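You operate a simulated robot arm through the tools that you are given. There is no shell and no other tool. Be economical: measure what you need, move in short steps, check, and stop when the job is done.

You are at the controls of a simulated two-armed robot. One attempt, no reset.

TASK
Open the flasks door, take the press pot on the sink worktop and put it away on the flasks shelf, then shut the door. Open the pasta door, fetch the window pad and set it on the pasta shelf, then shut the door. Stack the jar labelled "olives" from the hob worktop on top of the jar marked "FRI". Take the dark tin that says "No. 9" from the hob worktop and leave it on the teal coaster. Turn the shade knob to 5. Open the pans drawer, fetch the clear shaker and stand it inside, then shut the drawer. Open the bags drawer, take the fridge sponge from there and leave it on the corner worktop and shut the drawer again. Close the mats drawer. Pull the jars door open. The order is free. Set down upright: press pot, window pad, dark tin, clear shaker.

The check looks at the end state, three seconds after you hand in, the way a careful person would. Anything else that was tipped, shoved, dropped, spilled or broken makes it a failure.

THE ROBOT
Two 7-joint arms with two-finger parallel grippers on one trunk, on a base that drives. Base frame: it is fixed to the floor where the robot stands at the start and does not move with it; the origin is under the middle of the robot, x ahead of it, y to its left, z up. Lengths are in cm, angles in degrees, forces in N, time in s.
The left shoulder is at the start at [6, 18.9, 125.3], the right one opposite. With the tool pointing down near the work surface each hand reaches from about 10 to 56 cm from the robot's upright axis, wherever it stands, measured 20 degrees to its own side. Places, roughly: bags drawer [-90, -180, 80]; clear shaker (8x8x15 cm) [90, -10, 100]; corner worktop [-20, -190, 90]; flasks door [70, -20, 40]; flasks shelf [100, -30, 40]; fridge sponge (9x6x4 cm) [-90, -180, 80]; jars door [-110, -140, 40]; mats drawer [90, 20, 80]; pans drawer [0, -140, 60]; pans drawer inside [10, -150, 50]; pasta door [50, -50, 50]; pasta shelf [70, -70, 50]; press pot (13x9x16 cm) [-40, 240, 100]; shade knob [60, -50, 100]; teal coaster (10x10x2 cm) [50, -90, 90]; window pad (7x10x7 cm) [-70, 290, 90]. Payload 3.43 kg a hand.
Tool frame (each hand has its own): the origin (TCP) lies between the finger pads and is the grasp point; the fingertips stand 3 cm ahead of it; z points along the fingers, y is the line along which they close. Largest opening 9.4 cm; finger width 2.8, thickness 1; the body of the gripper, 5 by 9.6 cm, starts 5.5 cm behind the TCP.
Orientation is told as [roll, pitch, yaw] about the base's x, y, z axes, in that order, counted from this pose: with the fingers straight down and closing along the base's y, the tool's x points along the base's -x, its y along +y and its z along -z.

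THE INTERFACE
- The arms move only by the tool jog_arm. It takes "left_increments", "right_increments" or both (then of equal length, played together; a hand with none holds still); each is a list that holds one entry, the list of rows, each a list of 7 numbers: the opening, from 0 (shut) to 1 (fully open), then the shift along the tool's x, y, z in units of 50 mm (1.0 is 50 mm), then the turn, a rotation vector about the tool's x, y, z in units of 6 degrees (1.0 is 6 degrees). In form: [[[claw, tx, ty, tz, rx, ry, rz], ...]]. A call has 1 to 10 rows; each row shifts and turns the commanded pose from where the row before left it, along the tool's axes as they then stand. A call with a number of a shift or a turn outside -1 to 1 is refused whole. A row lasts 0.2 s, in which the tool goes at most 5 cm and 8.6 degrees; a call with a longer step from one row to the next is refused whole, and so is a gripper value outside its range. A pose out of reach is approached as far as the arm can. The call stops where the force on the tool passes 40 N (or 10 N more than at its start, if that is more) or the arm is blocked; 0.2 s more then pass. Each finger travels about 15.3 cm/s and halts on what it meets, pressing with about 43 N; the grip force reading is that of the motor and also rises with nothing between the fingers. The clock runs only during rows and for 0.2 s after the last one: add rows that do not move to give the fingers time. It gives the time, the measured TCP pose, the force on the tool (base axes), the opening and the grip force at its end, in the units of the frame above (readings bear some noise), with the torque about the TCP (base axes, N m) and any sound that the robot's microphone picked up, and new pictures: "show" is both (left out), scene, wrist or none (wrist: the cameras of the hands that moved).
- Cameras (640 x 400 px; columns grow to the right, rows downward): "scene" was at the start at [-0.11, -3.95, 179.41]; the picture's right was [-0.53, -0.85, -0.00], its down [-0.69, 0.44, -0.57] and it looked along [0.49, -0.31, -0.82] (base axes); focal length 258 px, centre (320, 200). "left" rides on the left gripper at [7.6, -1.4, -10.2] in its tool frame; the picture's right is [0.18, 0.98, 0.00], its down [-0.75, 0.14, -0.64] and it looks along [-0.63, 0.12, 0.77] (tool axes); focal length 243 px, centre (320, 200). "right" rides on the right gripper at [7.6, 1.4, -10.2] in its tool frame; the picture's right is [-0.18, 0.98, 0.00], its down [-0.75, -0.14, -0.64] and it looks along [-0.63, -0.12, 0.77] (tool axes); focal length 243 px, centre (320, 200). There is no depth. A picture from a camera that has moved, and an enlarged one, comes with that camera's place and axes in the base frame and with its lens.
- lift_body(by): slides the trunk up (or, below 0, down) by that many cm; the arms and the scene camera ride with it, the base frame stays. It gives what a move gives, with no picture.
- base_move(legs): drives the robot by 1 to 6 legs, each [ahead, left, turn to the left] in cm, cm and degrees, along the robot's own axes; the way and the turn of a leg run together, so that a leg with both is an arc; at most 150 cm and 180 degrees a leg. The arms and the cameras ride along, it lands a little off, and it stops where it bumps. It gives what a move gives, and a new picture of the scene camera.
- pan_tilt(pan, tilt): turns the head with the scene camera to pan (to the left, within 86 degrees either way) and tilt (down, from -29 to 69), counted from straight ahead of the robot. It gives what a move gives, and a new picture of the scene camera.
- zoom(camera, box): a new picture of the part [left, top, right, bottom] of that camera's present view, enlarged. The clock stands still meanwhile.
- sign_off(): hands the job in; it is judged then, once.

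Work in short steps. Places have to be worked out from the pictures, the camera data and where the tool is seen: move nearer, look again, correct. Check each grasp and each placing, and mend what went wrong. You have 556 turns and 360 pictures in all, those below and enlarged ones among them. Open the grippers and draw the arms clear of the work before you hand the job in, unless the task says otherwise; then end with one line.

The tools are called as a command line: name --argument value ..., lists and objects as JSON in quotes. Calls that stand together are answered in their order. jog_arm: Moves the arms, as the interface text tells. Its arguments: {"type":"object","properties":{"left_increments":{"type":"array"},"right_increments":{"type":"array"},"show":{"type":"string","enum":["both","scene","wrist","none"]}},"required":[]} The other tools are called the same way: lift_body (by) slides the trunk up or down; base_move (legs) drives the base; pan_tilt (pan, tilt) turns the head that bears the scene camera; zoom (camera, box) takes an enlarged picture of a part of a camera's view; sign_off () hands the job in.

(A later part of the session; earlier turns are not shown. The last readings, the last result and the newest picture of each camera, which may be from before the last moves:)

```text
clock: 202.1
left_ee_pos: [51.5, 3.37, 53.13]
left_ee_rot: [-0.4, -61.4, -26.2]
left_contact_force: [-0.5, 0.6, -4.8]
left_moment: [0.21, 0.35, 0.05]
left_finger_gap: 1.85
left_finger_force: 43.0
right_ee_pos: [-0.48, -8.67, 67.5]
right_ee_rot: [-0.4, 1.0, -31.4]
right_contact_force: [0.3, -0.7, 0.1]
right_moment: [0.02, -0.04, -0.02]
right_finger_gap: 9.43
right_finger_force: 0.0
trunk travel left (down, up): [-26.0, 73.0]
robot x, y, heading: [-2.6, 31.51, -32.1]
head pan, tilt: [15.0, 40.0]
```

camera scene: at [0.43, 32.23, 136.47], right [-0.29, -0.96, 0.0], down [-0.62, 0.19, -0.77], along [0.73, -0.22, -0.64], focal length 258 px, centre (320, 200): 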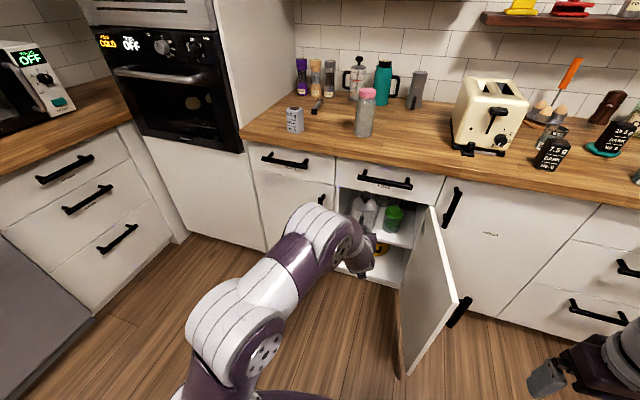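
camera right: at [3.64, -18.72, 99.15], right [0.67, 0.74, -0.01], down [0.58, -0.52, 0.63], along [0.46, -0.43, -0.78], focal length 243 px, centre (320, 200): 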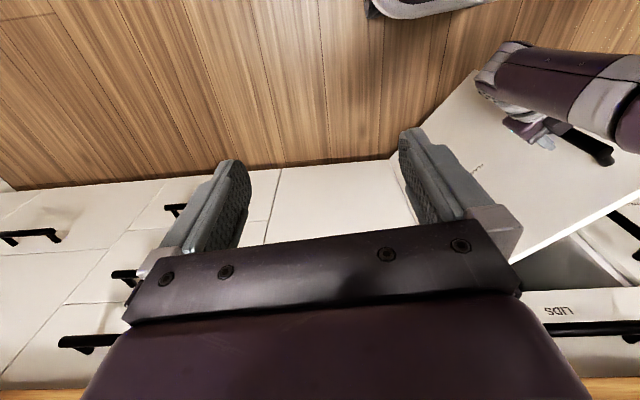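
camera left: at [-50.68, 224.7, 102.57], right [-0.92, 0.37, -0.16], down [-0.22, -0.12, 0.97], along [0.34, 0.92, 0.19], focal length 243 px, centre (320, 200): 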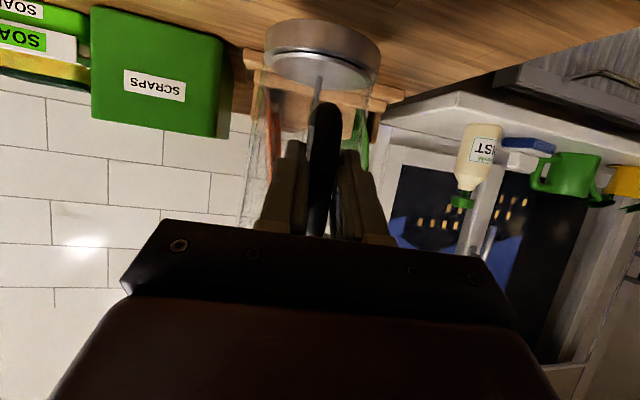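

Pot bottom ≈42.7, 3 cm above the shelf. Drive 17 cm ahead to bring the pot to the opening and check.

base_move --legs '[[16, 0, 0]]'

jog_arm --left_increments '[[[0, 0, 0, 0, 0, 0, 0]]]' --show "wrist"

```text
clock: 203.6
left_ee_pos: [65.26, -5.01, 53.06]
left_ee_rot: [-0.3, -61.3, -26.1]
left_contact_force: [-0.3, -0.9, -5.8]
left_moment: [0.22, 0.39, -0.03]
left_finger_gap: 1.89
left_finger_force: 42.8
right_ee_pos: [13.24, -17.15, 67.42]
right_ee_rot: [-0.5, 1.0, -31.4]
right_contact_force: [-0.4, -0.2, -0.1]
right_moment: [0.0, 0.03, -0.04]
right_finger_gap: 9.43
right_finger_force: 0.0
trunk travel left (down, up): [-26.0, 73.0]
robot x, y, heading: [11.06, 23.17, -31.7]
head pan, tilt: [15.0, 40.0]
camera scene: at [13.99, 23.6, 114.96], right [-0.29, -0.96, 0.0], down [-0.62, 0.19, -0.77], along [0.73, -0.22, -0.64], focal length 258 px, centre (320, 200)
```

scene: 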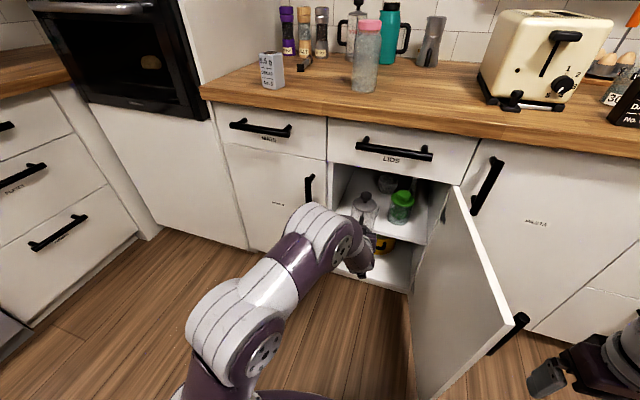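

```text
clock: 203.9
left_ee_pos: [65.19, -4.97, 53.15]
left_ee_rot: [-0.2, -61.3, -26.2]
left_contact_force: [-0.1, 0.5, -4.5]
left_moment: [0.2, 0.4, -0.02]
left_finger_gap: 1.87
left_finger_force: 43.1
right_ee_pos: [13.22, -17.19, 67.48]
right_ee_rot: [-0.5, 1.0, -31.4]
right_contact_force: [0.2, 0.1, 0.2]
right_moment: [-0.02, 0.03, -0.02]
right_finger_gap: 9.39
right_finger_force: 0.2
trunk travel left (down, up): [-26.0, 73.0]
robot x, y, heading: [11.05, 22.81, -31.9]
head pan, tilt: [15.0, 40.0]
camera left: at [53.28, -0.58, 51.36], right [0.36, 0.92, -0.16], down [-0.12, 0.22, 0.97], along [0.93, -0.33, 0.19], focal length 243 px, centre (320, 200)
```

left: 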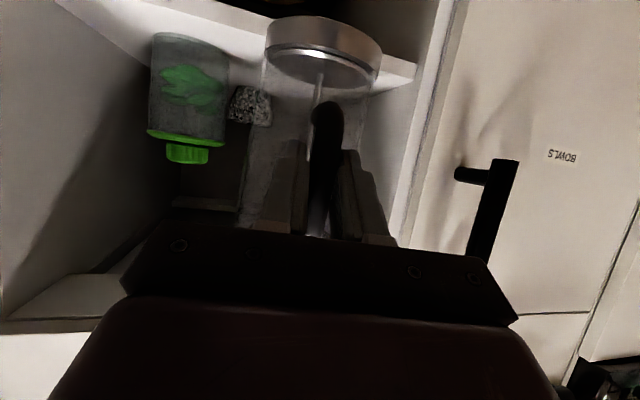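

Position good; advance 15.5 cm straight in, in two halves.

jog_arm --left_increments '[[[0, -0.37, -0.078, 0.675, 0, 0, 0], [0, -0.37, -0.078, 0.675, 0, 0, 0]]]' --show "wrist"

```text
clock: 204.6
left_ee_pos: [71.73, -9.16, 53.16]
left_ee_rot: [-0.3, -61.2, -26.0]
left_contact_force: [0.2, 0.3, -5.5]
left_moment: [0.23, 0.35, 0.0]
left_finger_gap: 1.88
left_finger_force: 42.7
right_ee_pos: [13.35, -17.34, 67.51]
right_ee_rot: [-0.5, 1.0, -31.5]
right_contact_force: [0.0, 0.0, 0.6]
right_moment: [-0.04, -0.04, 0.0]
right_finger_gap: 9.37
right_finger_force: 0.0
trunk travel left (down, up): [-26.0, 73.0]
robot x, y, heading: [10.9, 22.95, -31.9]
head pan, tilt: [15.0, 40.0]
camera left: at [59.83, -4.71, 51.36], right [0.36, 0.92, -0.16], down [-0.12, 0.22, 0.97], along [0.93, -0.33, 0.19], focal length 243 px, centre (320, 200)
```

left: 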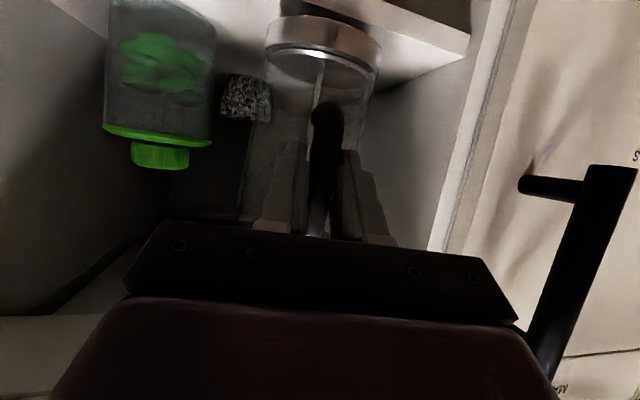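

jog_arm --left_increments '[[[0, -0.37, -0.06, 0.675, 0, 0, 0], [0, -0.37, -0.06, 0.675, 0, 0, 0]]]' --show "none"

jog_arm --left_increments '[[[0, 0.18, 0, 0.1, 0, 0, 0], [0, 0.14, 0, 0.08, 0, 0, 0], [0, 0, 0, 0, 0, 0, 0]]]' --show "wrist"

```text
clock: 205.2
left_ee_pos: [78.4, -13.06, 53.01]
left_ee_rot: [-0.3, -61.3, -26.0]
left_contact_force: [0.9, 0.0, -5.7]
left_moment: [0.21, 0.31, -0.02]
left_finger_gap: 1.85
left_finger_force: 43.1
right_ee_pos: [13.39, -17.23, 67.5]
right_ee_rot: [-0.4, 1.0, -31.3]
right_contact_force: [0.5, -0.6, 0.2]
right_moment: [-0.01, 0.02, -0.02]
right_finger_gap: 9.4
right_finger_force: 0.1
trunk travel left (down, up): [-26.0, 73.0]
robot x, y, heading: [11.13, 23.13, -32.1]
head pan, tilt: [15.0, 40.0]
```

```text
clock: 205.9
left_ee_pos: [78.51, -13.07, 51.31]
left_ee_rot: [-0.4, -61.4, -26.1]
left_contact_force: [0.4, -0.1, -5.7]
left_moment: [0.22, 0.39, -0.04]
left_finger_gap: 1.89
left_finger_force: 42.9
right_ee_pos: [13.25, -17.14, 67.53]
right_ee_rot: [-0.4, 1.1, -31.3]
right_contact_force: [-0.4, 0.2, -0.5]
right_moment: [0.0, -0.02, 0.0]
right_finger_gap: 9.4
right_finger_force: 0.0
trunk travel left (down, up): [-26.0, 73.0]
robot x, y, heading: [10.83, 22.79, -31.8]
head pan, tilt: [15.0, 40.0]
camera left: at [66.52, -8.7, 49.58], right [0.36, 0.92, -0.16], down [-0.12, 0.22, 0.97], along [0.93, -0.33, 0.19], focal length 243 px, centre (320, 200)
```

left: 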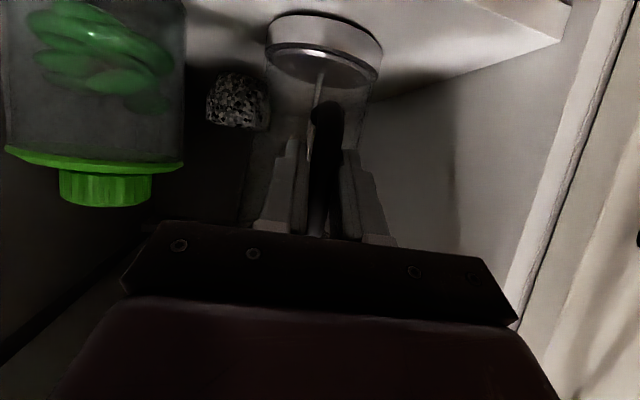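

Pot is well inside over the shelf. Lower in small steps to contact.

jog_arm --left_increments '[[[0, 0.08, 0, 0.045, 0, 0, 0], [0, 0.06, 0, 0.03, 0, 0, 0], [0, 0, 0, 0, 0, 0, 0]]]' --show "none"

jog_arm --left_increments '[[[0, 0.06, 0, 0.03, 0, 0, 0], [0, 0.04, 0, 0.02, 0, 0, 0], [0, 0, 0, 0, 0, 0, 0]]]' --show "none"

```text
clock: 206.8
left_ee_pos: [78.44, -13.27, 50.95]
left_ee_rot: [-0.4, -61.7, -26.1]
left_contact_force: [0.9, 0.8, 8.0]
left_moment: [-0.57, -1.06, 0.02]
left_finger_gap: 1.86
left_finger_force: 43.3
right_ee_pos: [13.1, -17.09, 67.47]
right_ee_rot: [-0.4, 0.9, -31.5]
right_contact_force: [1.1, 1.1, 0.2]
right_moment: [0.03, -0.03, 0.03]
right_finger_gap: 9.41
right_finger_force: 0.1
trunk travel left (down, up): [-26.0, 73.0]
robot x, y, heading: [11.24, 23.24, -32.0]
head pan, tilt: [15.0, 40.0]
```

```text
clock: 207.6
left_ee_pos: [78.33, -13.15, 50.56]
left_ee_rot: [-0.4, -61.9, -26.0]
left_contact_force: [-4.1, -1.9, 25.8]
left_moment: [-0.21, -0.43, -0.02]
left_finger_gap: 1.89
left_finger_force: 42.7
right_ee_pos: [13.1, -17.15, 67.6]
right_ee_rot: [-0.3, 0.7, -31.4]
right_contact_force: [0.3, -0.4, 0.1]
right_moment: [-0.02, 0.06, 0.02]
right_finger_gap: 9.4
right_finger_force: 0.0
trunk travel left (down, up): [-26.0, 73.0]
robot x, y, heading: [11.18, 23.22, -32.0]
head pan, tilt: [15.0, 40.0]
```

Pot is on the shelf. Relax slightly and release.

jog_arm --left_increments '[[[0, -0.05, 0, -0.025, 0, 0, 0], [0.25, 0, 0, 0, 0, 0, 0], [0.35, 0, 0, 0, 0, 0, 0], [0.45, 0, 0, 0, 0, 0, 0], [0.45, 0, 0, 0, 0, 0, 0]]]' --show "wrist"

```text
clock: 208.8
left_ee_pos: [78.41, -13.06, 50.4]
left_ee_rot: [-0.3, -61.4, -26.1]
left_contact_force: [0.2, 0.7, 0.3]
left_moment: [0.01, 0.0, -0.01]
left_finger_gap: 4.23
left_finger_force: 0.0
right_ee_pos: [13.15, -17.27, 67.47]
right_ee_rot: [-0.5, 0.9, -31.4]
right_contact_force: [0.9, 0.6, 0.0]
right_moment: [-0.01, -0.01, 0.01]
right_finger_gap: 9.4
right_finger_force: 0.1
trunk travel left (down, up): [-26.0, 73.0]
robot x, y, heading: [11.24, 22.92, -31.9]
head pan, tilt: [15.0, 40.0]
camera left: at [66.51, -8.66, 48.6], right [0.36, 0.92, -0.16], down [-0.12, 0.22, 0.97], along [0.93, -0.33, 0.19], focal length 243 px, centre (320, 200)
```

left: 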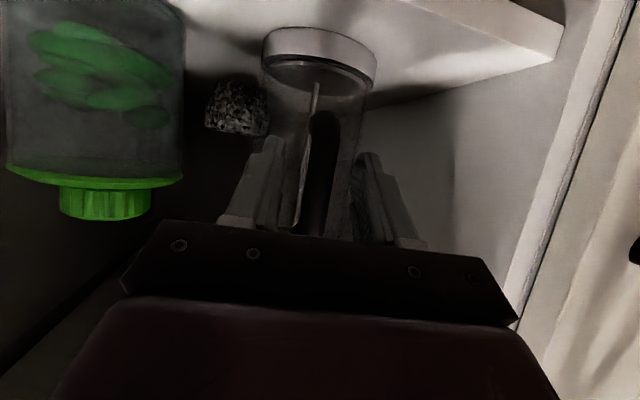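

Released; back straight out 16 cm.

jog_arm --left_increments '[[[0.45, 0.37, 0.075, -0.675, 0, 0, 0], [0.45, 0.37, 0.075, -0.675, 0, 0, 0], [0.45, 0.37, 0.075, -0.675, 0, 0, 0], [0.45, 0.37, 0.075, -0.675, 0, 0, 0]]]' --show "none"

base_move --legs '[[-28, 0, 0]]'

zoom --camera "scene" --box '[270, 140, 470, 290]'

```text
clock: 209.8
left_ee_pos: [65.2, -4.78, 50.28]
left_ee_rot: [-0.5, -61.5, -26.0]
left_contact_force: [0.5, 0.3, -1.2]
left_moment: [-0.01, -0.01, -0.02]
left_finger_gap: 4.19
left_finger_force: 0.0
right_ee_pos: [13.27, -17.31, 67.39]
right_ee_rot: [-0.5, 1.0, -31.4]
right_contact_force: [0.7, -0.2, 0.0]
right_moment: [-0.03, 0.02, 0.02]
right_finger_gap: 9.39
right_finger_force: 0.1
trunk travel left (down, up): [-26.0, 73.0]
robot x, y, heading: [11.31, 22.75, -31.9]
head pan, tilt: [15.0, 40.0]
```

```text
clock: 211.7
left_ee_pos: [41.4, 9.91, 50.24]
left_ee_rot: [-0.3, -61.6, -26.2]
left_contact_force: [0.0, 0.6, 0.3]
left_moment: [-0.01, 0.01, -0.02]
left_finger_gap: 4.23
left_finger_force: 0.1
right_ee_pos: [-10.65, -2.3, 67.44]
right_ee_rot: [-0.4, 0.9, -31.5]
right_contact_force: [0.0, -0.3, 0.4]
right_moment: [-0.02, 0.0, 0.01]
right_finger_gap: 9.36
right_finger_force: 0.1
trunk travel left (down, up): [-26.0, 73.0]
robot x, y, heading: [-12.65, 37.96, -32.2]
head pan, tilt: [15.0, 40.0]
camera scene: at [-9.94, 38.49, 114.97], right [-0.29, -0.96, 0.0], down [-0.61, 0.19, -0.77], along [0.73, -0.22, -0.64], focal length 258 px, centre (320, 200)
```

scene: 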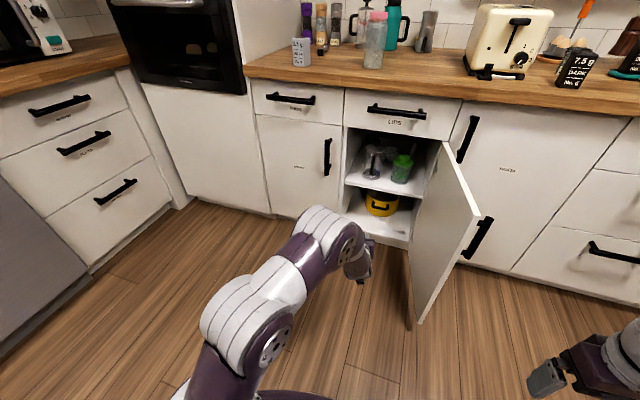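

```text
2.67 times, centred on (370, 215) of scene
camera zoom: at [-9.94, 38.49, 114.97], right [-0.29, -0.96, 0.0], down [-0.61, 0.19, -0.77], along [0.73, -0.22, -0.64], focal length 688 px, centre (187, 160)
```

zoom: 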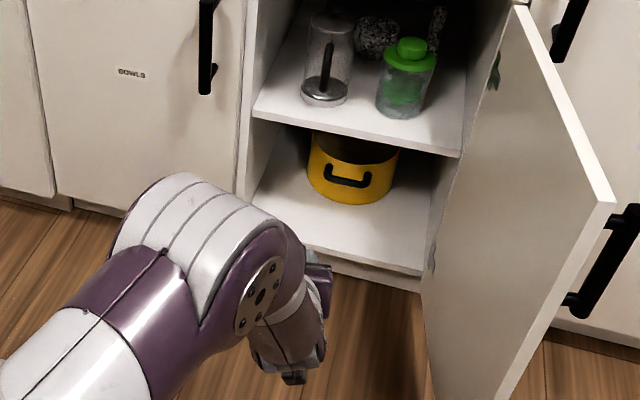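

Pot stands upright on the shelf. To close the door I'll bring the left hand to its outer side: back off, move the hand right, drive right then ahead.

jog_arm --left_increments '[[[0, 0.24, -0.5, -0.44, 0, 0, 0], [0, 0.24, -0.6, -0.44, 0, 0, 0], [0, 0.24, -0.6, -0.44, 0, 0, 0], [0, 0.24, -0.6, -0.44, 0, 0, 0]]]' --show "none"

base_move --legs '[[-18, 0, 0], [0, -33, 0], [38, 0, 0]]'

```text
clock: 212.7
left_ee_pos: [27.01, 3.73, 50.48]
left_ee_rot: [-0.3, -61.5, -26.2]
left_contact_force: [0.6, -0.3, 0.0]
left_moment: [-0.04, 0.01, 0.02]
left_finger_gap: 0.0
left_finger_force: 33.8
right_ee_pos: [-10.68, -2.4, 67.57]
right_ee_rot: [-0.4, 0.9, -31.5]
right_contact_force: [0.7, -0.5, 1.5]
right_moment: [-0.04, 0.0, -0.02]
right_finger_gap: 9.4
right_finger_force: 0.0
trunk travel left (down, up): [-26.0, 73.0]
robot x, y, heading: [-12.45, 37.9, -32.2]
head pan, tilt: [15.0, 40.0]
```

```text
clock: 218.0
left_ee_pos: [25.93, -34.38, 50.42]
left_ee_rot: [-0.3, -61.4, -26.4]
left_contact_force: [-0.4, 0.4, 0.5]
left_moment: [0.0, -0.02, 0.01]
left_finger_gap: 0.0
left_finger_force: 32.7
right_ee_pos: [-11.83, -40.46, 67.48]
right_ee_rot: [-0.3, 0.8, -31.7]
right_contact_force: [-0.4, -0.5, -0.4]
right_moment: [0.0, -0.06, -0.02]
right_finger_gap: 9.39
right_finger_force: 0.1
trunk travel left (down, up): [-26.0, 73.0]
robot x, y, heading: [-13.65, 0.07, -32.2]
head pan, tilt: [15.0, 40.0]
camera scene: at [-10.9, 0.36, 114.97], right [-0.3, -0.96, 0.0], down [-0.61, 0.19, -0.77], along [0.73, -0.23, -0.64], focal length 258 px, centre (320, 200)
```

scene: 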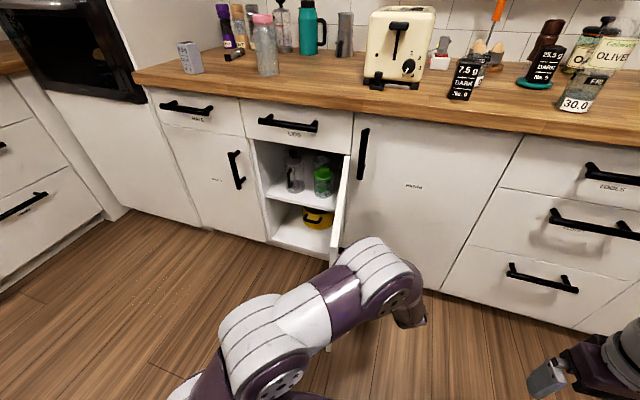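

Hand is at the outer side of the door. Sweep left, following the arc.

jog_arm --left_increments '[[[0, 0, 0.6, 0, 0, 0, 0], [0, -0.04, 0.5, 0.06, 0, 0, 0], [0, -0.04, 0.45, 0.06, 0, 0, 0], [0, -0.04, 0.45, 0.06, 0, 0, 0], [0, -0.04, 0.45, 0.06, 0, 0, 0], [0, -0.05, 0.45, 0.1, 0, 0, 0], [0, -0.08, 0.45, 0.15, 0, 0, 0], [0, -0.1, 0.45, 0.2, 0, 0, 0], [0, -0.12, 0.45, 0.25, 0, 0, 0], [0, -0.15, 0.4, 0.3, 0, 0, 0]]]' --show "scene"

```text
clock: 220.2
left_ee_pos: [42.46, -16.62, 50.34]
left_ee_rot: [-0.3, -61.6, -26.6]
left_contact_force: [0.1, -0.3, -0.3]
left_moment: [0.0, 0.01, 0.05]
left_finger_gap: 0.0
left_finger_force: 33.0
right_ee_pos: [-11.8, -40.39, 67.39]
right_ee_rot: [-0.5, 0.8, -31.7]
right_contact_force: [0.1, 0.4, -0.3]
right_moment: [-0.02, 0.03, 0.0]
right_finger_gap: 9.39
right_finger_force: 0.1
trunk travel left (down, up): [-26.0, 73.0]
robot x, y, heading: [-13.6, -0.23, -32.2]
head pan, tilt: [15.0, 40.0]
camera scene: at [-10.9, 0.38, 114.97], right [-0.3, -0.96, 0.0], down [-0.61, 0.19, -0.77], along [0.73, -0.23, -0.64], focal length 258 px, centre (320, 200)
```

scene: 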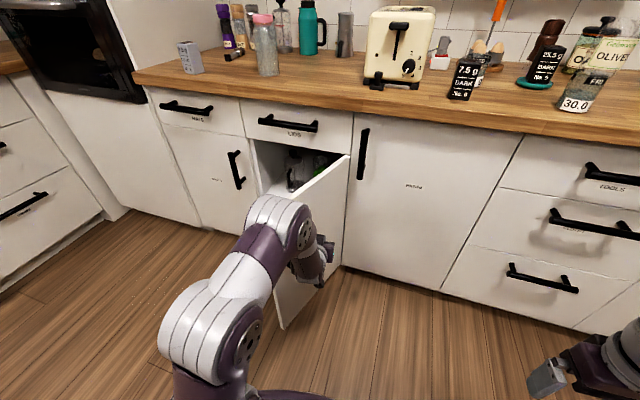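

Door is closing well. Continue along the arc.

jog_arm --left_increments '[[[0, -0.15, 0.42, 0.27, 0, 0, 0], [0, -0.18, 0.42, 0.32, 0, 0, 0], [0, -0.2, 0.4, 0.36, 0, 0, 0], [0, -0.22, 0.4, 0.4, 0, 0, 0], [0, -0.25, 0.35, 0.45, 0, 0, 0], [0, -0.28, 0.3, 0.5, 0, 0, 0], [0, -0.28, 0.25, 0.5, 0, 0, 0], [0, -0.28, 0.2, 0.5, 0, 0, 0]]]' --show "scene"

```text
clock: 222.0
left_ee_pos: [65.74, -13.08, 50.52]
left_ee_rot: [-0.3, -61.5, -26.5]
left_contact_force: [-0.2, -1.0, -0.3]
left_moment: [0.0, 0.0, 0.01]
left_finger_gap: 0.01
left_finger_force: 33.2
right_ee_pos: [-11.81, -40.46, 67.46]
right_ee_rot: [-0.4, 0.9, -31.7]
right_contact_force: [0.3, 0.1, 0.3]
right_moment: [0.0, 0.0, 0.01]
right_finger_gap: 9.41
right_finger_force: 0.0
trunk travel left (down, up): [-26.0, 73.0]
robot x, y, heading: [-13.77, -0.01, -32.3]
head pan, tilt: [15.0, 40.0]
camera scene: at [-10.88, 0.38, 114.97], right [-0.3, -0.96, 0.0], down [-0.61, 0.19, -0.77], along [0.73, -0.23, -0.64], focal length 258 px, centre (320, 200)
```

scene: 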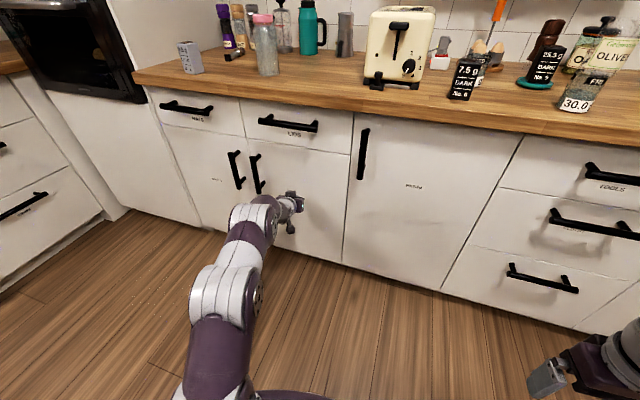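

Door looks shut; press it home to confirm.

jog_arm --left_increments '[[[0, -0.22, 0.05, 0.4, 0, 0, 0], [0, -0.22, 0.05, 0.4, 0, 0, 0], [0, -0.15, 0, 0.25, 0, 0, 0], [0, -0.15, 0, 0.25, 0, 0, 0]]]' --show "none"

zoom --camera "scene" --box '[150, 90, 390, 270]'

```text
clock: 222.5
left_ee_pos: [68.24, -14.1, 50.54]
left_ee_rot: [-0.1, -61.2, -26.9]
left_contact_force: [-26.8, 8.3, 12.7]
left_moment: [-0.31, -0.27, -0.43]
left_finger_gap: 0.0
left_finger_force: 33.3
right_ee_pos: [-12.09, -40.22, 67.51]
right_ee_rot: [-0.2, 0.7, -31.7]
right_contact_force: [-1.0, 0.1, 1.0]
right_moment: [0.03, 0.0, 0.04]
right_finger_gap: 9.41
right_finger_force: 0.1
trunk travel left (down, up): [-26.0, 73.0]
robot x, y, heading: [-13.71, -0.42, -32.2]
head pan, tilt: [15.0, 40.0]
stopped in row 2 (left hand): the force on the tool passed its limit (the readings are from after the stop); the commanded pose is now the measured one
```

```text
2.22 times, centred on (270, 180) of scene
camera zoom: at [-11.37, 0.5, 115.02], right [-0.29, -0.96, 0.0], down [-0.61, 0.19, -0.77], along [0.73, -0.23, -0.64], focal length 573 px, centre (431, 244)
```

zoom: 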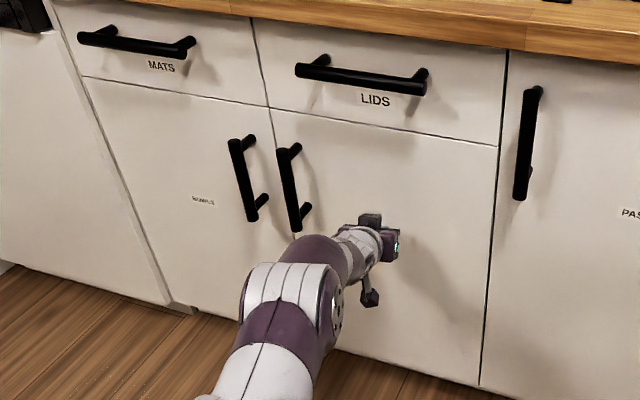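

Flasks door is shut. (Calibration: the cabinet line is actually at heading ≈−36.5°; faces at X2≈65.8.) For the pasta door I'll use the right hand. Back off, square up to −36.5°, shift left, raise the trunk a bit.

jog_arm --left_increments '[[[0, 0.3, 0, -0.6, 0, 0, 0], [0, 0.35, 0, -0.6, 0, 0, 0], [0.3, 0.35, 0, -0.6, 0, 0, 0]]]' --show "none"

base_move --legs '[[-22, 0, 0], [0, 28, -4.3]]'

lift_body --by 16

jog_arm --right_increments '[[[0.5, -0.7, 0, 0, 0, 0, 0], [0.5, -0.7, 0, 0, 0, 0, 0], [0.5, -0.7, 0, 0, 0, 0, 0], [0.5, -0.7, 0, 0, 0, 0, 0], [0.5, -0.3, 0, 0, 0, -1, 0], [0.5, 0, 0, 0, 0, -1, 0], [0.5, 0, 0, 0, 0, -1, 0], [0.5, 0, 0, 0, 0, -1, 0], [0.5, 0, 0, 0, 0, -1, 0], [0.5, 0, 0, 0, 0, -1, 0]]]' --show "none"

```text
clock: 223.3
left_ee_pos: [59.21, -9.51, 50.22]
left_ee_rot: [-0.2, -60.9, -26.7]
left_contact_force: [0.1, 0.6, -0.4]
left_moment: [-0.01, 0.01, 0.0]
left_finger_gap: 2.78
left_finger_force: 0.0
right_ee_pos: [-11.75, -40.42, 67.5]
right_ee_rot: [-0.3, 0.8, -31.7]
right_contact_force: [0.0, -0.7, -0.1]
right_moment: [-0.02, -0.01, 0.01]
right_finger_gap: 9.38
right_finger_force: 0.0
trunk travel left (down, up): [-26.0, 73.0]
robot x, y, heading: [-13.4, -0.18, -31.8]
head pan, tilt: [15.0, 40.0]
```

```text
clock: 226.6
left_ee_pos: [55.74, 20.51, 50.23]
left_ee_rot: [-0.2, -60.9, -30.7]
left_contact_force: [0.8, -0.2, 0.5]
left_moment: [-0.01, -0.02, 0.0]
left_finger_gap: 2.82
left_finger_force: 0.0
right_ee_pos: [-17.51, -5.32, 67.33]
right_ee_rot: [-0.4, 1.0, -35.7]
right_contact_force: [1.0, 0.2, -0.6]
right_moment: [0.0, 0.01, 0.0]
right_finger_gap: 9.38
right_finger_force: 0.1
trunk travel left (down, up): [-26.0, 73.0]
robot x, y, heading: [-16.68, 35.3, -36.4]
head pan, tilt: [15.0, 40.0]
camera scene: at [-13.75, 35.36, 114.97], right [-0.36, -0.93, 0.0], down [-0.6, 0.23, -0.77], along [0.71, -0.28, -0.64], focal length 258 px, centre (320, 200)
```

scene: 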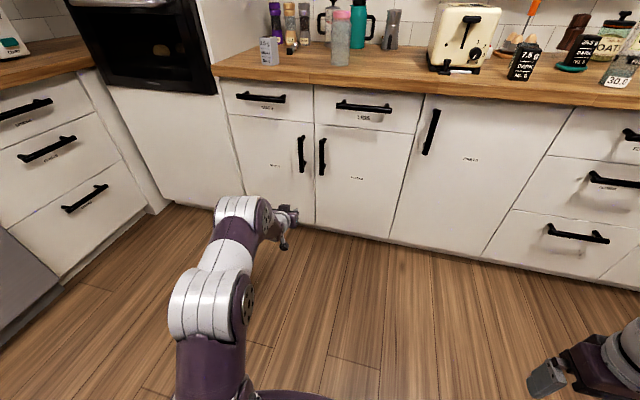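

```text
clock: 228.4
left_ee_pos: [55.56, 20.48, 66.14]
left_ee_rot: [-0.2, -60.9, -30.7]
left_contact_force: [0.7, -1.1, 0.9]
left_moment: [0.01, 0.0, 0.01]
left_finger_gap: 2.81
left_finger_force: 0.0
right_ee_pos: [-17.44, -5.31, 83.51]
right_ee_rot: [-0.3, 1.0, -35.7]
right_contact_force: [0.5, 0.3, 0.7]
right_moment: [0.01, 0.06, 0.0]
right_finger_gap: 9.39
right_finger_force: 0.2
trunk travel left (down, up): [-42.0, 57.0]
robot x, y, heading: [-16.81, 34.88, -36.0]
head pan, tilt: [15.0, 40.0]
```

```text
clock: 230.6
left_ee_pos: [55.66, 20.57, 66.23]
left_ee_rot: [-0.2, -60.8, -30.7]
left_contact_force: [-0.2, 0.3, -0.5]
left_moment: [0.0, 0.0, 0.0]
left_finger_gap: 2.81
left_finger_force: 0.1
right_ee_pos: [-4.96, -14.01, 81.69]
right_ee_rot: [-0.5, -35.2, -35.4]
right_contact_force: [-0.6, 1.0, -0.3]
right_moment: [0.03, 0.0, -0.01]
right_finger_gap: 4.69
right_finger_force: 0.1
right hand out of reach, approached as far as the arm can: row 3, 4
trunk travel left (down, up): [-42.0, 57.0]
robot x, y, heading: [-16.74, 34.9, -36.1]
head pan, tilt: [15.0, 40.0]
```

Continue leveling the right hand to about −76° pitch while moving it forward.

jog_arm --right_increments '[[[0.5, 0, 0, 0.3, 0, -1, 0], [0.5, 0, 0, 0.3, 0, -1, 0], [0.5, 0, 0, 0.3, 0, -1, 0], [0.5, 0, 0, 0.3, 0, -1, 0], [0.5, 0, 0, 0.3, 0, -1, 0], [0.5, 0, 0, 0.3, 0, -1, 0], [0.5, 0, 0, 0.3, 0, -0.8, 0]]]' --show "wrist"

```text
clock: 232.2
left_ee_pos: [55.58, 20.61, 66.21]
left_ee_rot: [-0.1, -60.9, -30.7]
left_contact_force: [0.1, -0.1, -1.0]
left_moment: [-0.01, -0.02, -0.04]
left_finger_gap: 2.83
left_finger_force: 0.1
right_ee_pos: [2.25, -19.65, 75.71]
right_ee_rot: [-1.3, -75.6, -34.5]
right_contact_force: [0.3, -0.1, 0.2]
right_moment: [-0.01, -0.01, 0.02]
right_finger_gap: 4.69
right_finger_force: 0.1
right hand out of reach, approached as far as the arm can: row 7
trunk travel left (down, up): [-42.0, 57.0]
robot x, y, heading: [-16.67, 34.9, -35.9]
head pan, tilt: [15.0, 40.0]
camera right: at [-6.44, -11.52, 70.65], right [0.61, 0.77, 0.17], down [-0.43, 0.14, 0.89], along [0.66, -0.62, 0.42], focal length 243 px, centre (320, 200)
```

right: 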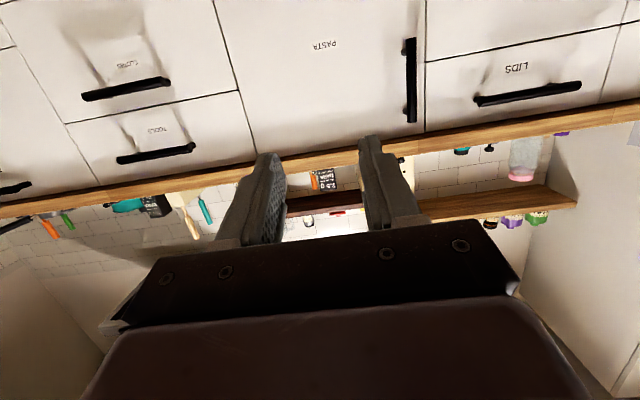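

Right hand is level; pasta bar at (61.8, 4.5), z≈73. Shift the right hand 14 cm left, retract the left, then drive 28 ahead and 5 left.

jog_arm --right_increments '[[[0.5, 0, 0.7, 0, 0, 0, 0], [0.5, 0, 0.7, 0, 0, 0, 0], [0.5, 0, 0.7, 0, 0, 0, 0], [0.5, 0, 0.7, 0, 0, 0, 0]]]' --left_increments '[[[0, 0.38, 0, -0.7, 0, 0, 0], [0, 0.38, 0, -0.7, 0, 0, 0], [0, 0.38, 0, -0.7, 0, 0, 0], [0, 0.38, 0.3, -0.7, 0, 0, 0]]]' --show "none"

base_move --legs '[[28, 5, 0]]'

jog_arm --right_increments '[[[0.5, -0.1, 0, 0.4, 0, 0, 0]]]' --show "wrist"

```text
clock: 233.2
left_ee_pos: [42.59, 30.17, 66.39]
left_ee_rot: [-0.2, -60.9, -30.7]
left_contact_force: [-0.9, 0.2, 0.5]
left_moment: [-0.01, 0.01, -0.02]
left_finger_gap: 0.01
left_finger_force: 33.1
right_ee_pos: [9.87, -13.44, 76.89]
right_ee_rot: [3.3, -75.6, -38.2]
right_contact_force: [-0.6, -0.3, 0.5]
right_moment: [0.01, 0.0, 0.03]
right_finger_gap: 4.69
right_finger_force: 0.0
right hand out of reach, approached as far as the arm can: row 1, 2, 3, 4
trunk travel left (down, up): [-42.0, 57.0]
robot x, y, heading: [-16.7, 34.93, -36.3]
head pan, tilt: [15.0, 40.0]
```

```text
clock: 235.2
left_ee_pos: [68.31, 17.48, 66.17]
left_ee_rot: [-0.2, -60.8, -30.9]
left_contact_force: [-0.4, -0.1, -0.2]
left_moment: [-0.01, 0.04, 0.02]
left_finger_gap: 0.01
left_finger_force: 33.5
right_ee_pos: [35.4, -25.82, 76.91]
right_ee_rot: [3.4, -75.6, -38.4]
right_contact_force: [-0.8, 0.6, -0.6]
right_moment: [0.01, 0.04, -0.02]
right_finger_gap: 4.71
right_finger_force: 0.0
trunk travel left (down, up): [-42.0, 57.0]
robot x, y, heading: [8.71, 22.66, -36.3]
head pan, tilt: [15.0, 40.0]
camera scene: at [11.84, 22.88, 130.97], right [-0.36, -0.93, 0.0], down [-0.6, 0.23, -0.77], along [0.71, -0.28, -0.64], focal length 258 px, centre (320, 200)
```

scene: 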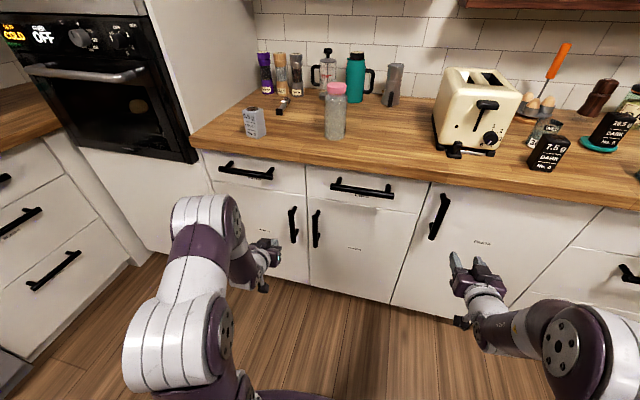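

```text
clock: 235.6
left_ee_pos: [68.27, 17.58, 66.32]
left_ee_rot: [-0.1, -60.9, -30.9]
left_contact_force: [-0.2, 0.0, 0.4]
left_moment: [0.0, -0.02, -0.02]
left_finger_gap: 0.0
left_finger_force: 33.5
right_ee_pos: [36.95, -27.01, 76.9]
right_ee_rot: [3.3, -75.6, -38.2]
right_contact_force: [-0.5, 0.5, -0.4]
right_moment: [-0.06, 0.01, 0.01]
right_finger_gap: 4.7
right_finger_force: 0.0
trunk travel left (down, up): [-42.0, 57.0]
robot x, y, heading: [8.96, 22.43, -36.2]
head pan, tilt: [15.0, 40.0]
camera right: at [28.23, -19.0, 71.95], right [0.6, 0.78, 0.19], down [-0.44, 0.12, 0.89], along [0.67, -0.62, 0.42], focal length 243 px, centre (320, 200)
```

right: 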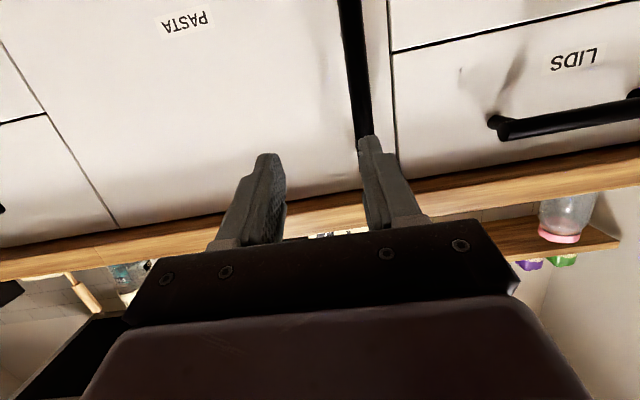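

Bar at (61.8,4.7). Shift 4 cm left, then go ahead 16 cm onto it and close.

jog_arm --right_increments '[[[0.5, 0, 0.79, 0, 0, 0, 0], [0.5, -0.03, 0, 0.8, 0, 0, 0], [0.5, -0.03, 0, 0.8, 0, 0, 0], [0.5, -0.03, 0, 0.8, 0, 0, 0], [0.5, -0.03, 0, 0.7, 0, 0, 0]]]' --show "wrist"

```text
clock: 236.8
left_ee_pos: [68.02, 17.46, 66.37]
left_ee_rot: [-0.1, -61.0, -31.0]
left_contact_force: [0.4, -1.1, 0.0]
left_moment: [0.0, -0.01, 0.0]
left_finger_gap: 0.0
left_finger_force: 32.7
right_ee_pos: [49.01, -35.62, 73.79]
right_ee_rot: [3.6, -75.6, -38.8]
right_contact_force: [-9.2, -4.9, -0.8]
right_moment: [0.05, -0.11, 0.14]
right_finger_gap: 4.16
right_finger_force: 0.1
right hand out of reach, approached as far as the arm can: row 1
trunk travel left (down, up): [-42.0, 57.0]
robot x, y, heading: [9.05, 22.43, -36.5]
head pan, tilt: [15.0, 40.0]
camera right: at [40.34, -27.52, 68.73], right [0.6, 0.77, 0.19], down [-0.44, 0.12, 0.89], along [0.66, -0.62, 0.42], focal length 243 px, centre (320, 200)
```

right: 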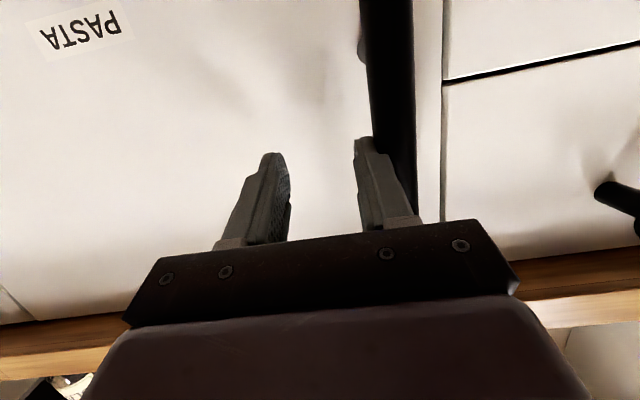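

The lateral shift was out of reach, so the finger presses the bar's side. Back off 7 cm, shift the base 5 cm left, and retry.

jog_arm --right_increments '[[[0.5, 0, 0, -0.7, 0, 0, 0], [0.5, 0, 0, -0.7, 0, 0, 0]]]' --show "none"

base_move --legs '[[0, 4.5, 0]]'

jog_arm --right_increments '[[[0.5, 0, 0, 0, 0, 0, 0]]]' --show "wrist"

```text
clock: 237.5
left_ee_pos: [68.1, 17.25, 66.38]
left_ee_rot: [0.1, -60.8, -31.3]
left_contact_force: [-0.4, 0.1, 0.4]
left_moment: [-0.02, 0.0, 0.01]
left_finger_gap: 0.03
left_finger_force: 33.4
right_ee_pos: [43.0, -32.44, 74.29]
right_ee_rot: [4.0, -74.5, -39.6]
right_contact_force: [-8.3, -24.9, -11.0]
right_moment: [-0.53, 0.41, -0.59]
right_finger_gap: 3.25
right_finger_force: 0.1
trunk travel left (down, up): [-42.0, 57.0]
robot x, y, heading: [8.89, 22.54, -36.4]
head pan, tilt: [15.0, 40.0]
stopped in row 2 (right hand): the force on the tool passed its limit (the readings are from after the stop); the commanded pose is now the measured one
```

```text
clock: 238.2
left_ee_pos: [68.79, 17.68, 66.34]
left_ee_rot: [0.2, -60.8, -31.6]
left_contact_force: [0.4, 0.0, 0.6]
left_moment: [0.01, -0.01, -0.01]
left_finger_gap: 0.0
left_finger_force: 32.6
right_ee_pos: [43.0, -32.24, 74.44]
right_ee_rot: [4.5, -74.5, -41.1]
right_contact_force: [-9.1, -27.5, -6.3]
right_moment: [-0.57, 0.32, -0.66]
right_finger_gap: 3.1
right_finger_force: 0.1
trunk travel left (down, up): [-42.0, 57.0]
robot x, y, heading: [9.24, 23.12, -36.8]
head pan, tilt: [15.0, 40.0]
stopped in leg 1: the force on the tool passed its limit (the readings are from after the stop); the commanded pose is now the measured one
camera scene: at [12.27, 23.1, 130.98], right [-0.37, -0.93, 0.0], down [-0.6, 0.24, -0.77], along [0.71, -0.28, -0.64], focal length 258 px, centre (320, 200)
```

scene: 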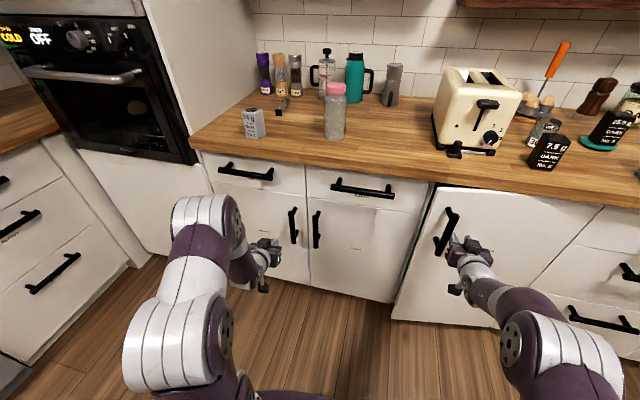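

```text
clock: 238.7
left_ee_pos: [68.67, 17.61, 66.39]
left_ee_rot: [0.4, -60.8, -31.5]
left_contact_force: [-1.0, 0.4, 0.4]
left_moment: [0.02, -0.02, -0.02]
left_finger_gap: 0.0
left_finger_force: 32.5
right_ee_pos: [43.16, -32.18, 74.38]
right_ee_rot: [4.6, -74.5, -41.0]
right_contact_force: [-11.6, -33.0, -7.6]
right_moment: [-0.66, 0.44, -0.77]
right_finger_gap: 2.82
right_finger_force: 0.2
trunk travel left (down, up): [-42.0, 57.0]
robot x, y, heading: [9.34, 23.48, -36.6]
head pan, tilt: [15.0, 40.0]
camera right: at [34.6, -23.73, 69.65], right [0.62, 0.76, 0.2], down [-0.43, 0.12, 0.89], along [0.65, -0.64, 0.4], focal length 243 px, centre (320, 200)
```

right: 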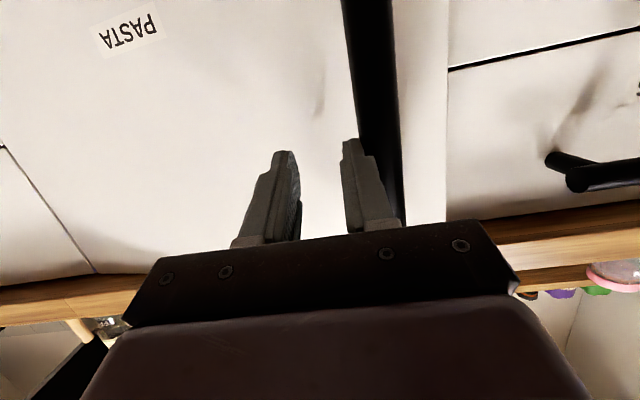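

The finger got hooked on the bar and the door came ajar. Relieve the right hand: move it right and back off.

jog_arm --right_increments '[[[0.5, 0, -0.3, 0, 0, 0, 0], [0.5, 0, -0.3, 0, 0, 0, 0], [0.3, 0, 0, 0, 0, 0, 0]]]' --show "wrist"

```text
clock: 239.4
left_ee_pos: [68.75, 18.01, 66.38]
left_ee_rot: [-0.2, -60.9, -31.1]
left_contact_force: [-0.8, 0.3, 0.8]
left_moment: [0.0, 0.03, -0.04]
left_finger_gap: 0.03
left_finger_force: 33.1
right_ee_pos: [41.55, -34.04, 74.66]
right_ee_rot: [3.7, -74.6, -39.7]
right_contact_force: [-0.3, 0.3, -0.3]
right_moment: [0.02, 0.01, -0.04]
right_finger_gap: 2.82
right_finger_force: 0.0
trunk travel left (down, up): [-42.0, 57.0]
robot x, y, heading: [9.56, 23.02, -36.5]
head pan, tilt: [15.0, 40.0]
camera right: at [32.97, -25.7, 69.8], right [0.62, 0.76, 0.19], down [-0.43, 0.12, 0.89], along [0.66, -0.64, 0.4], focal length 243 px, centre (320, 200)
```

right: 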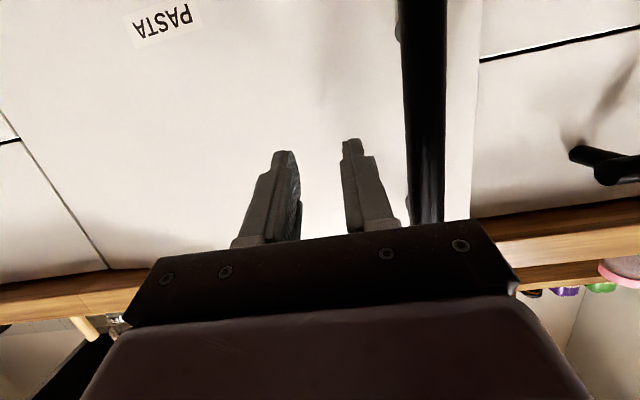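

Now regrasp properly: back off 6 cm, shift base 6.5 cm left.

jog_arm --right_increments '[[[0.5, 0, 0, -0.6, 0, 0, 0], [0.5, 0, 0, -0.7, 0, 0, 0]]]' --show "none"

base_move --legs '[[0, 6.5, 0]]'

jog_arm --right_increments '[[[0.55, 0, 0, 0, 0, 0, 0]]]' --show "wrist"

```text
clock: 240.1
left_ee_pos: [68.71, 17.93, 66.3]
left_ee_rot: [-0.2, -60.9, -31.3]
left_contact_force: [0.1, 0.8, 0.0]
left_moment: [-0.02, 0.03, 0.03]
left_finger_gap: 0.0
left_finger_force: 32.9
right_ee_pos: [36.45, -30.61, 76.22]
right_ee_rot: [3.9, -74.7, -40.0]
right_contact_force: [-0.6, -0.1, 0.7]
right_moment: [0.03, -0.01, 0.0]
right_finger_gap: 4.68
right_finger_force: 0.0
trunk travel left (down, up): [-42.0, 57.0]
robot x, y, heading: [9.73, 22.81, -36.9]
head pan, tilt: [15.0, 40.0]
```

```text
clock: 241.1
left_ee_pos: [72.67, 23.29, 66.19]
left_ee_rot: [-0.2, -60.9, -31.0]
left_contact_force: [0.6, 0.5, -0.5]
left_moment: [0.0, -0.03, 0.0]
left_finger_gap: 0.0
left_finger_force: 32.9
right_ee_pos: [40.47, -25.14, 76.2]
right_ee_rot: [3.5, -74.6, -39.8]
right_contact_force: [0.6, 0.1, 1.6]
right_moment: [-0.02, 0.0, -0.03]
right_finger_gap: 4.69
right_finger_force: 0.1
trunk travel left (down, up): [-42.0, 57.0]
robot x, y, heading: [13.77, 28.81, -36.6]
head pan, tilt: [15.0, 40.0]
camera scene: at [16.38, 29.0, 130.97], right [-0.37, -0.93, 0.0], down [-0.6, 0.24, -0.77], along [0.71, -0.28, -0.64], focal length 258 px, centre (320, 200)
```

scene: 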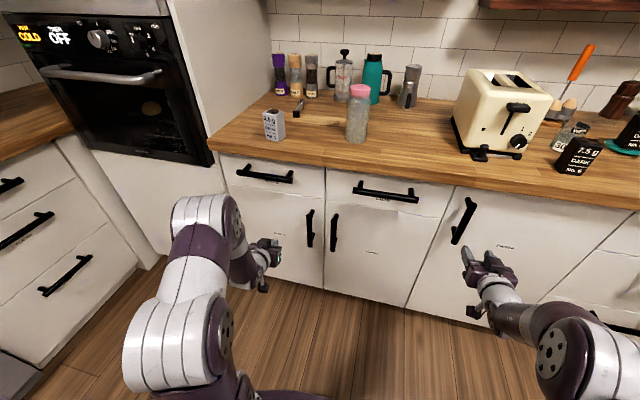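

```text
clock: 241.4
left_ee_pos: [72.66, 23.21, 66.31]
left_ee_rot: [-0.2, -60.9, -31.1]
left_contact_force: [0.5, -0.6, -0.1]
left_moment: [0.03, 0.04, 0.02]
left_finger_gap: 0.0
left_finger_force: 33.2
right_ee_pos: [40.36, -25.2, 76.13]
right_ee_rot: [3.7, -74.6, -39.9]
right_contact_force: [0.1, -0.2, 0.5]
right_moment: [-0.01, 0.01, 0.02]
right_finger_gap: 5.17
right_finger_force: 0.0
trunk travel left (down, up): [-42.0, 57.0]
robot x, y, heading: [13.24, 28.73, -36.6]
head pan, tilt: [15.0, 40.0]
camera right: at [31.79, -16.87, 71.4], right [0.62, 0.76, 0.19], down [-0.43, 0.12, 0.89], along [0.66, -0.64, 0.4], focal length 243 px, centre (320, 200)
```

right: 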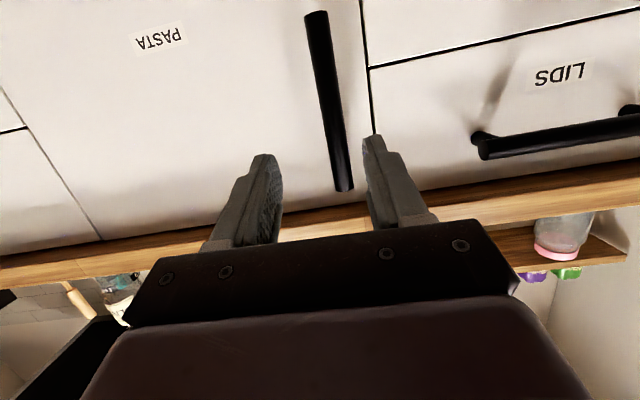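

Bar lies between the fingers (1.5 cm left of centre). Advance 14 cm with a slight left correction and close.

jog_arm --right_increments '[[[0.6, 0, 0.15, 0.72, 0, 0, 0], [0.6, 0, 0.15, 0.72, 0, 0, 0], [0.6, 0, 0, 0.72, 0, 0, 0], [0.6, 0, 0, 0.72, 0, 0, 0], [0.4, 0, 0, 0, 0, 0, 0], [0.2, 0, 0, 0, 0, 0, 0], [0, 0, 0, 0, 0, 0, 0], [0, 0, 0, 0, 0, 0, 0]]]' --show "wrist"

```text
clock: 243.2
left_ee_pos: [72.5, 23.1, 66.46]
left_ee_rot: [0.2, -60.8, -31.6]
left_contact_force: [-0.5, 0.3, -0.7]
left_moment: [-0.01, -0.01, 0.0]
left_finger_gap: 0.0
left_finger_force: 32.9
right_ee_pos: [52.27, -32.61, 72.58]
right_ee_rot: [4.6, -74.6, -40.9]
right_contact_force: [-14.5, -26.9, 2.4]
right_moment: [0.19, 0.28, -0.21]
right_finger_gap: 2.62
right_finger_force: 45.1
trunk travel left (down, up): [-42.0, 57.0]
robot x, y, heading: [13.35, 28.34, -36.6]
head pan, tilt: [15.0, 40.0]
camera right: at [43.71, -24.3, 67.75], right [0.62, 0.76, 0.2], down [-0.43, 0.12, 0.89], along [0.65, -0.64, 0.4], focal length 243 px, centre (320, 200)
```

right: 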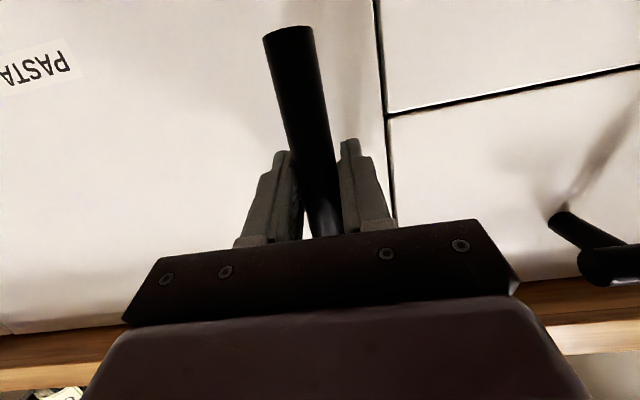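

Gripped. Pull along the arc in 5° steps, rotating the hand with the door.

jog_arm --right_increments '[[[0, 0.17, -0.05, -0.67, -0.8, 0, -0.21], [0, 0.17, -0.07, -0.69, -0.8, 0, -0.21], [0, 0.17, -0.07, -0.69, -0.8, 0, -0.21], [0, 0.17, -0.07, -0.69, -0.8, 0, -0.21]]]' --show "scene"

```text
clock: 243.7
left_ee_pos: [72.64, 22.82, 66.15]
left_ee_rot: [-0.2, -60.8, -31.4]
left_contact_force: [0.1, -0.2, -0.4]
left_moment: [-0.02, -0.02, -0.01]
left_finger_gap: 0.0
left_finger_force: 33.0
right_ee_pos: [48.59, -30.96, 72.56]
right_ee_rot: [4.8, -74.6, -36.1]
right_contact_force: [-4.7, -15.6, -3.1]
right_moment: [0.56, 0.76, -0.32]
right_finger_gap: 2.62
right_finger_force: 44.9
trunk travel left (down, up): [-42.0, 57.0]
robot x, y, heading: [13.52, 28.52, -36.4]
head pan, tilt: [15.0, 40.0]
stopped in row 2 (right hand): the force on the tool passed its limit (the readings are from after the stop); the commanded pose is now the measured one
camera scene: at [16.37, 28.61, 130.94], right [-0.37, -0.93, 0.0], down [-0.6, 0.24, -0.77], along [0.71, -0.28, -0.64], focal length 258 px, centre (320, 200)
```

scene: 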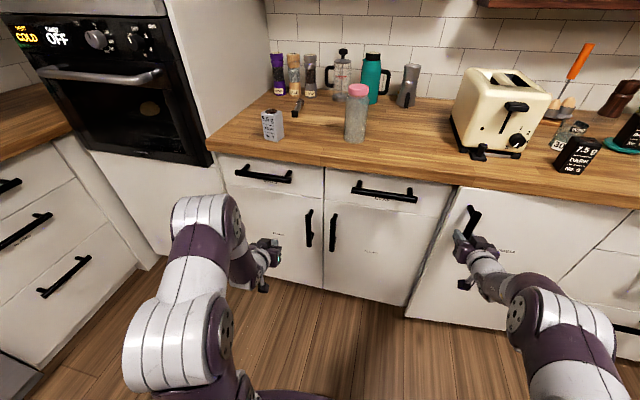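

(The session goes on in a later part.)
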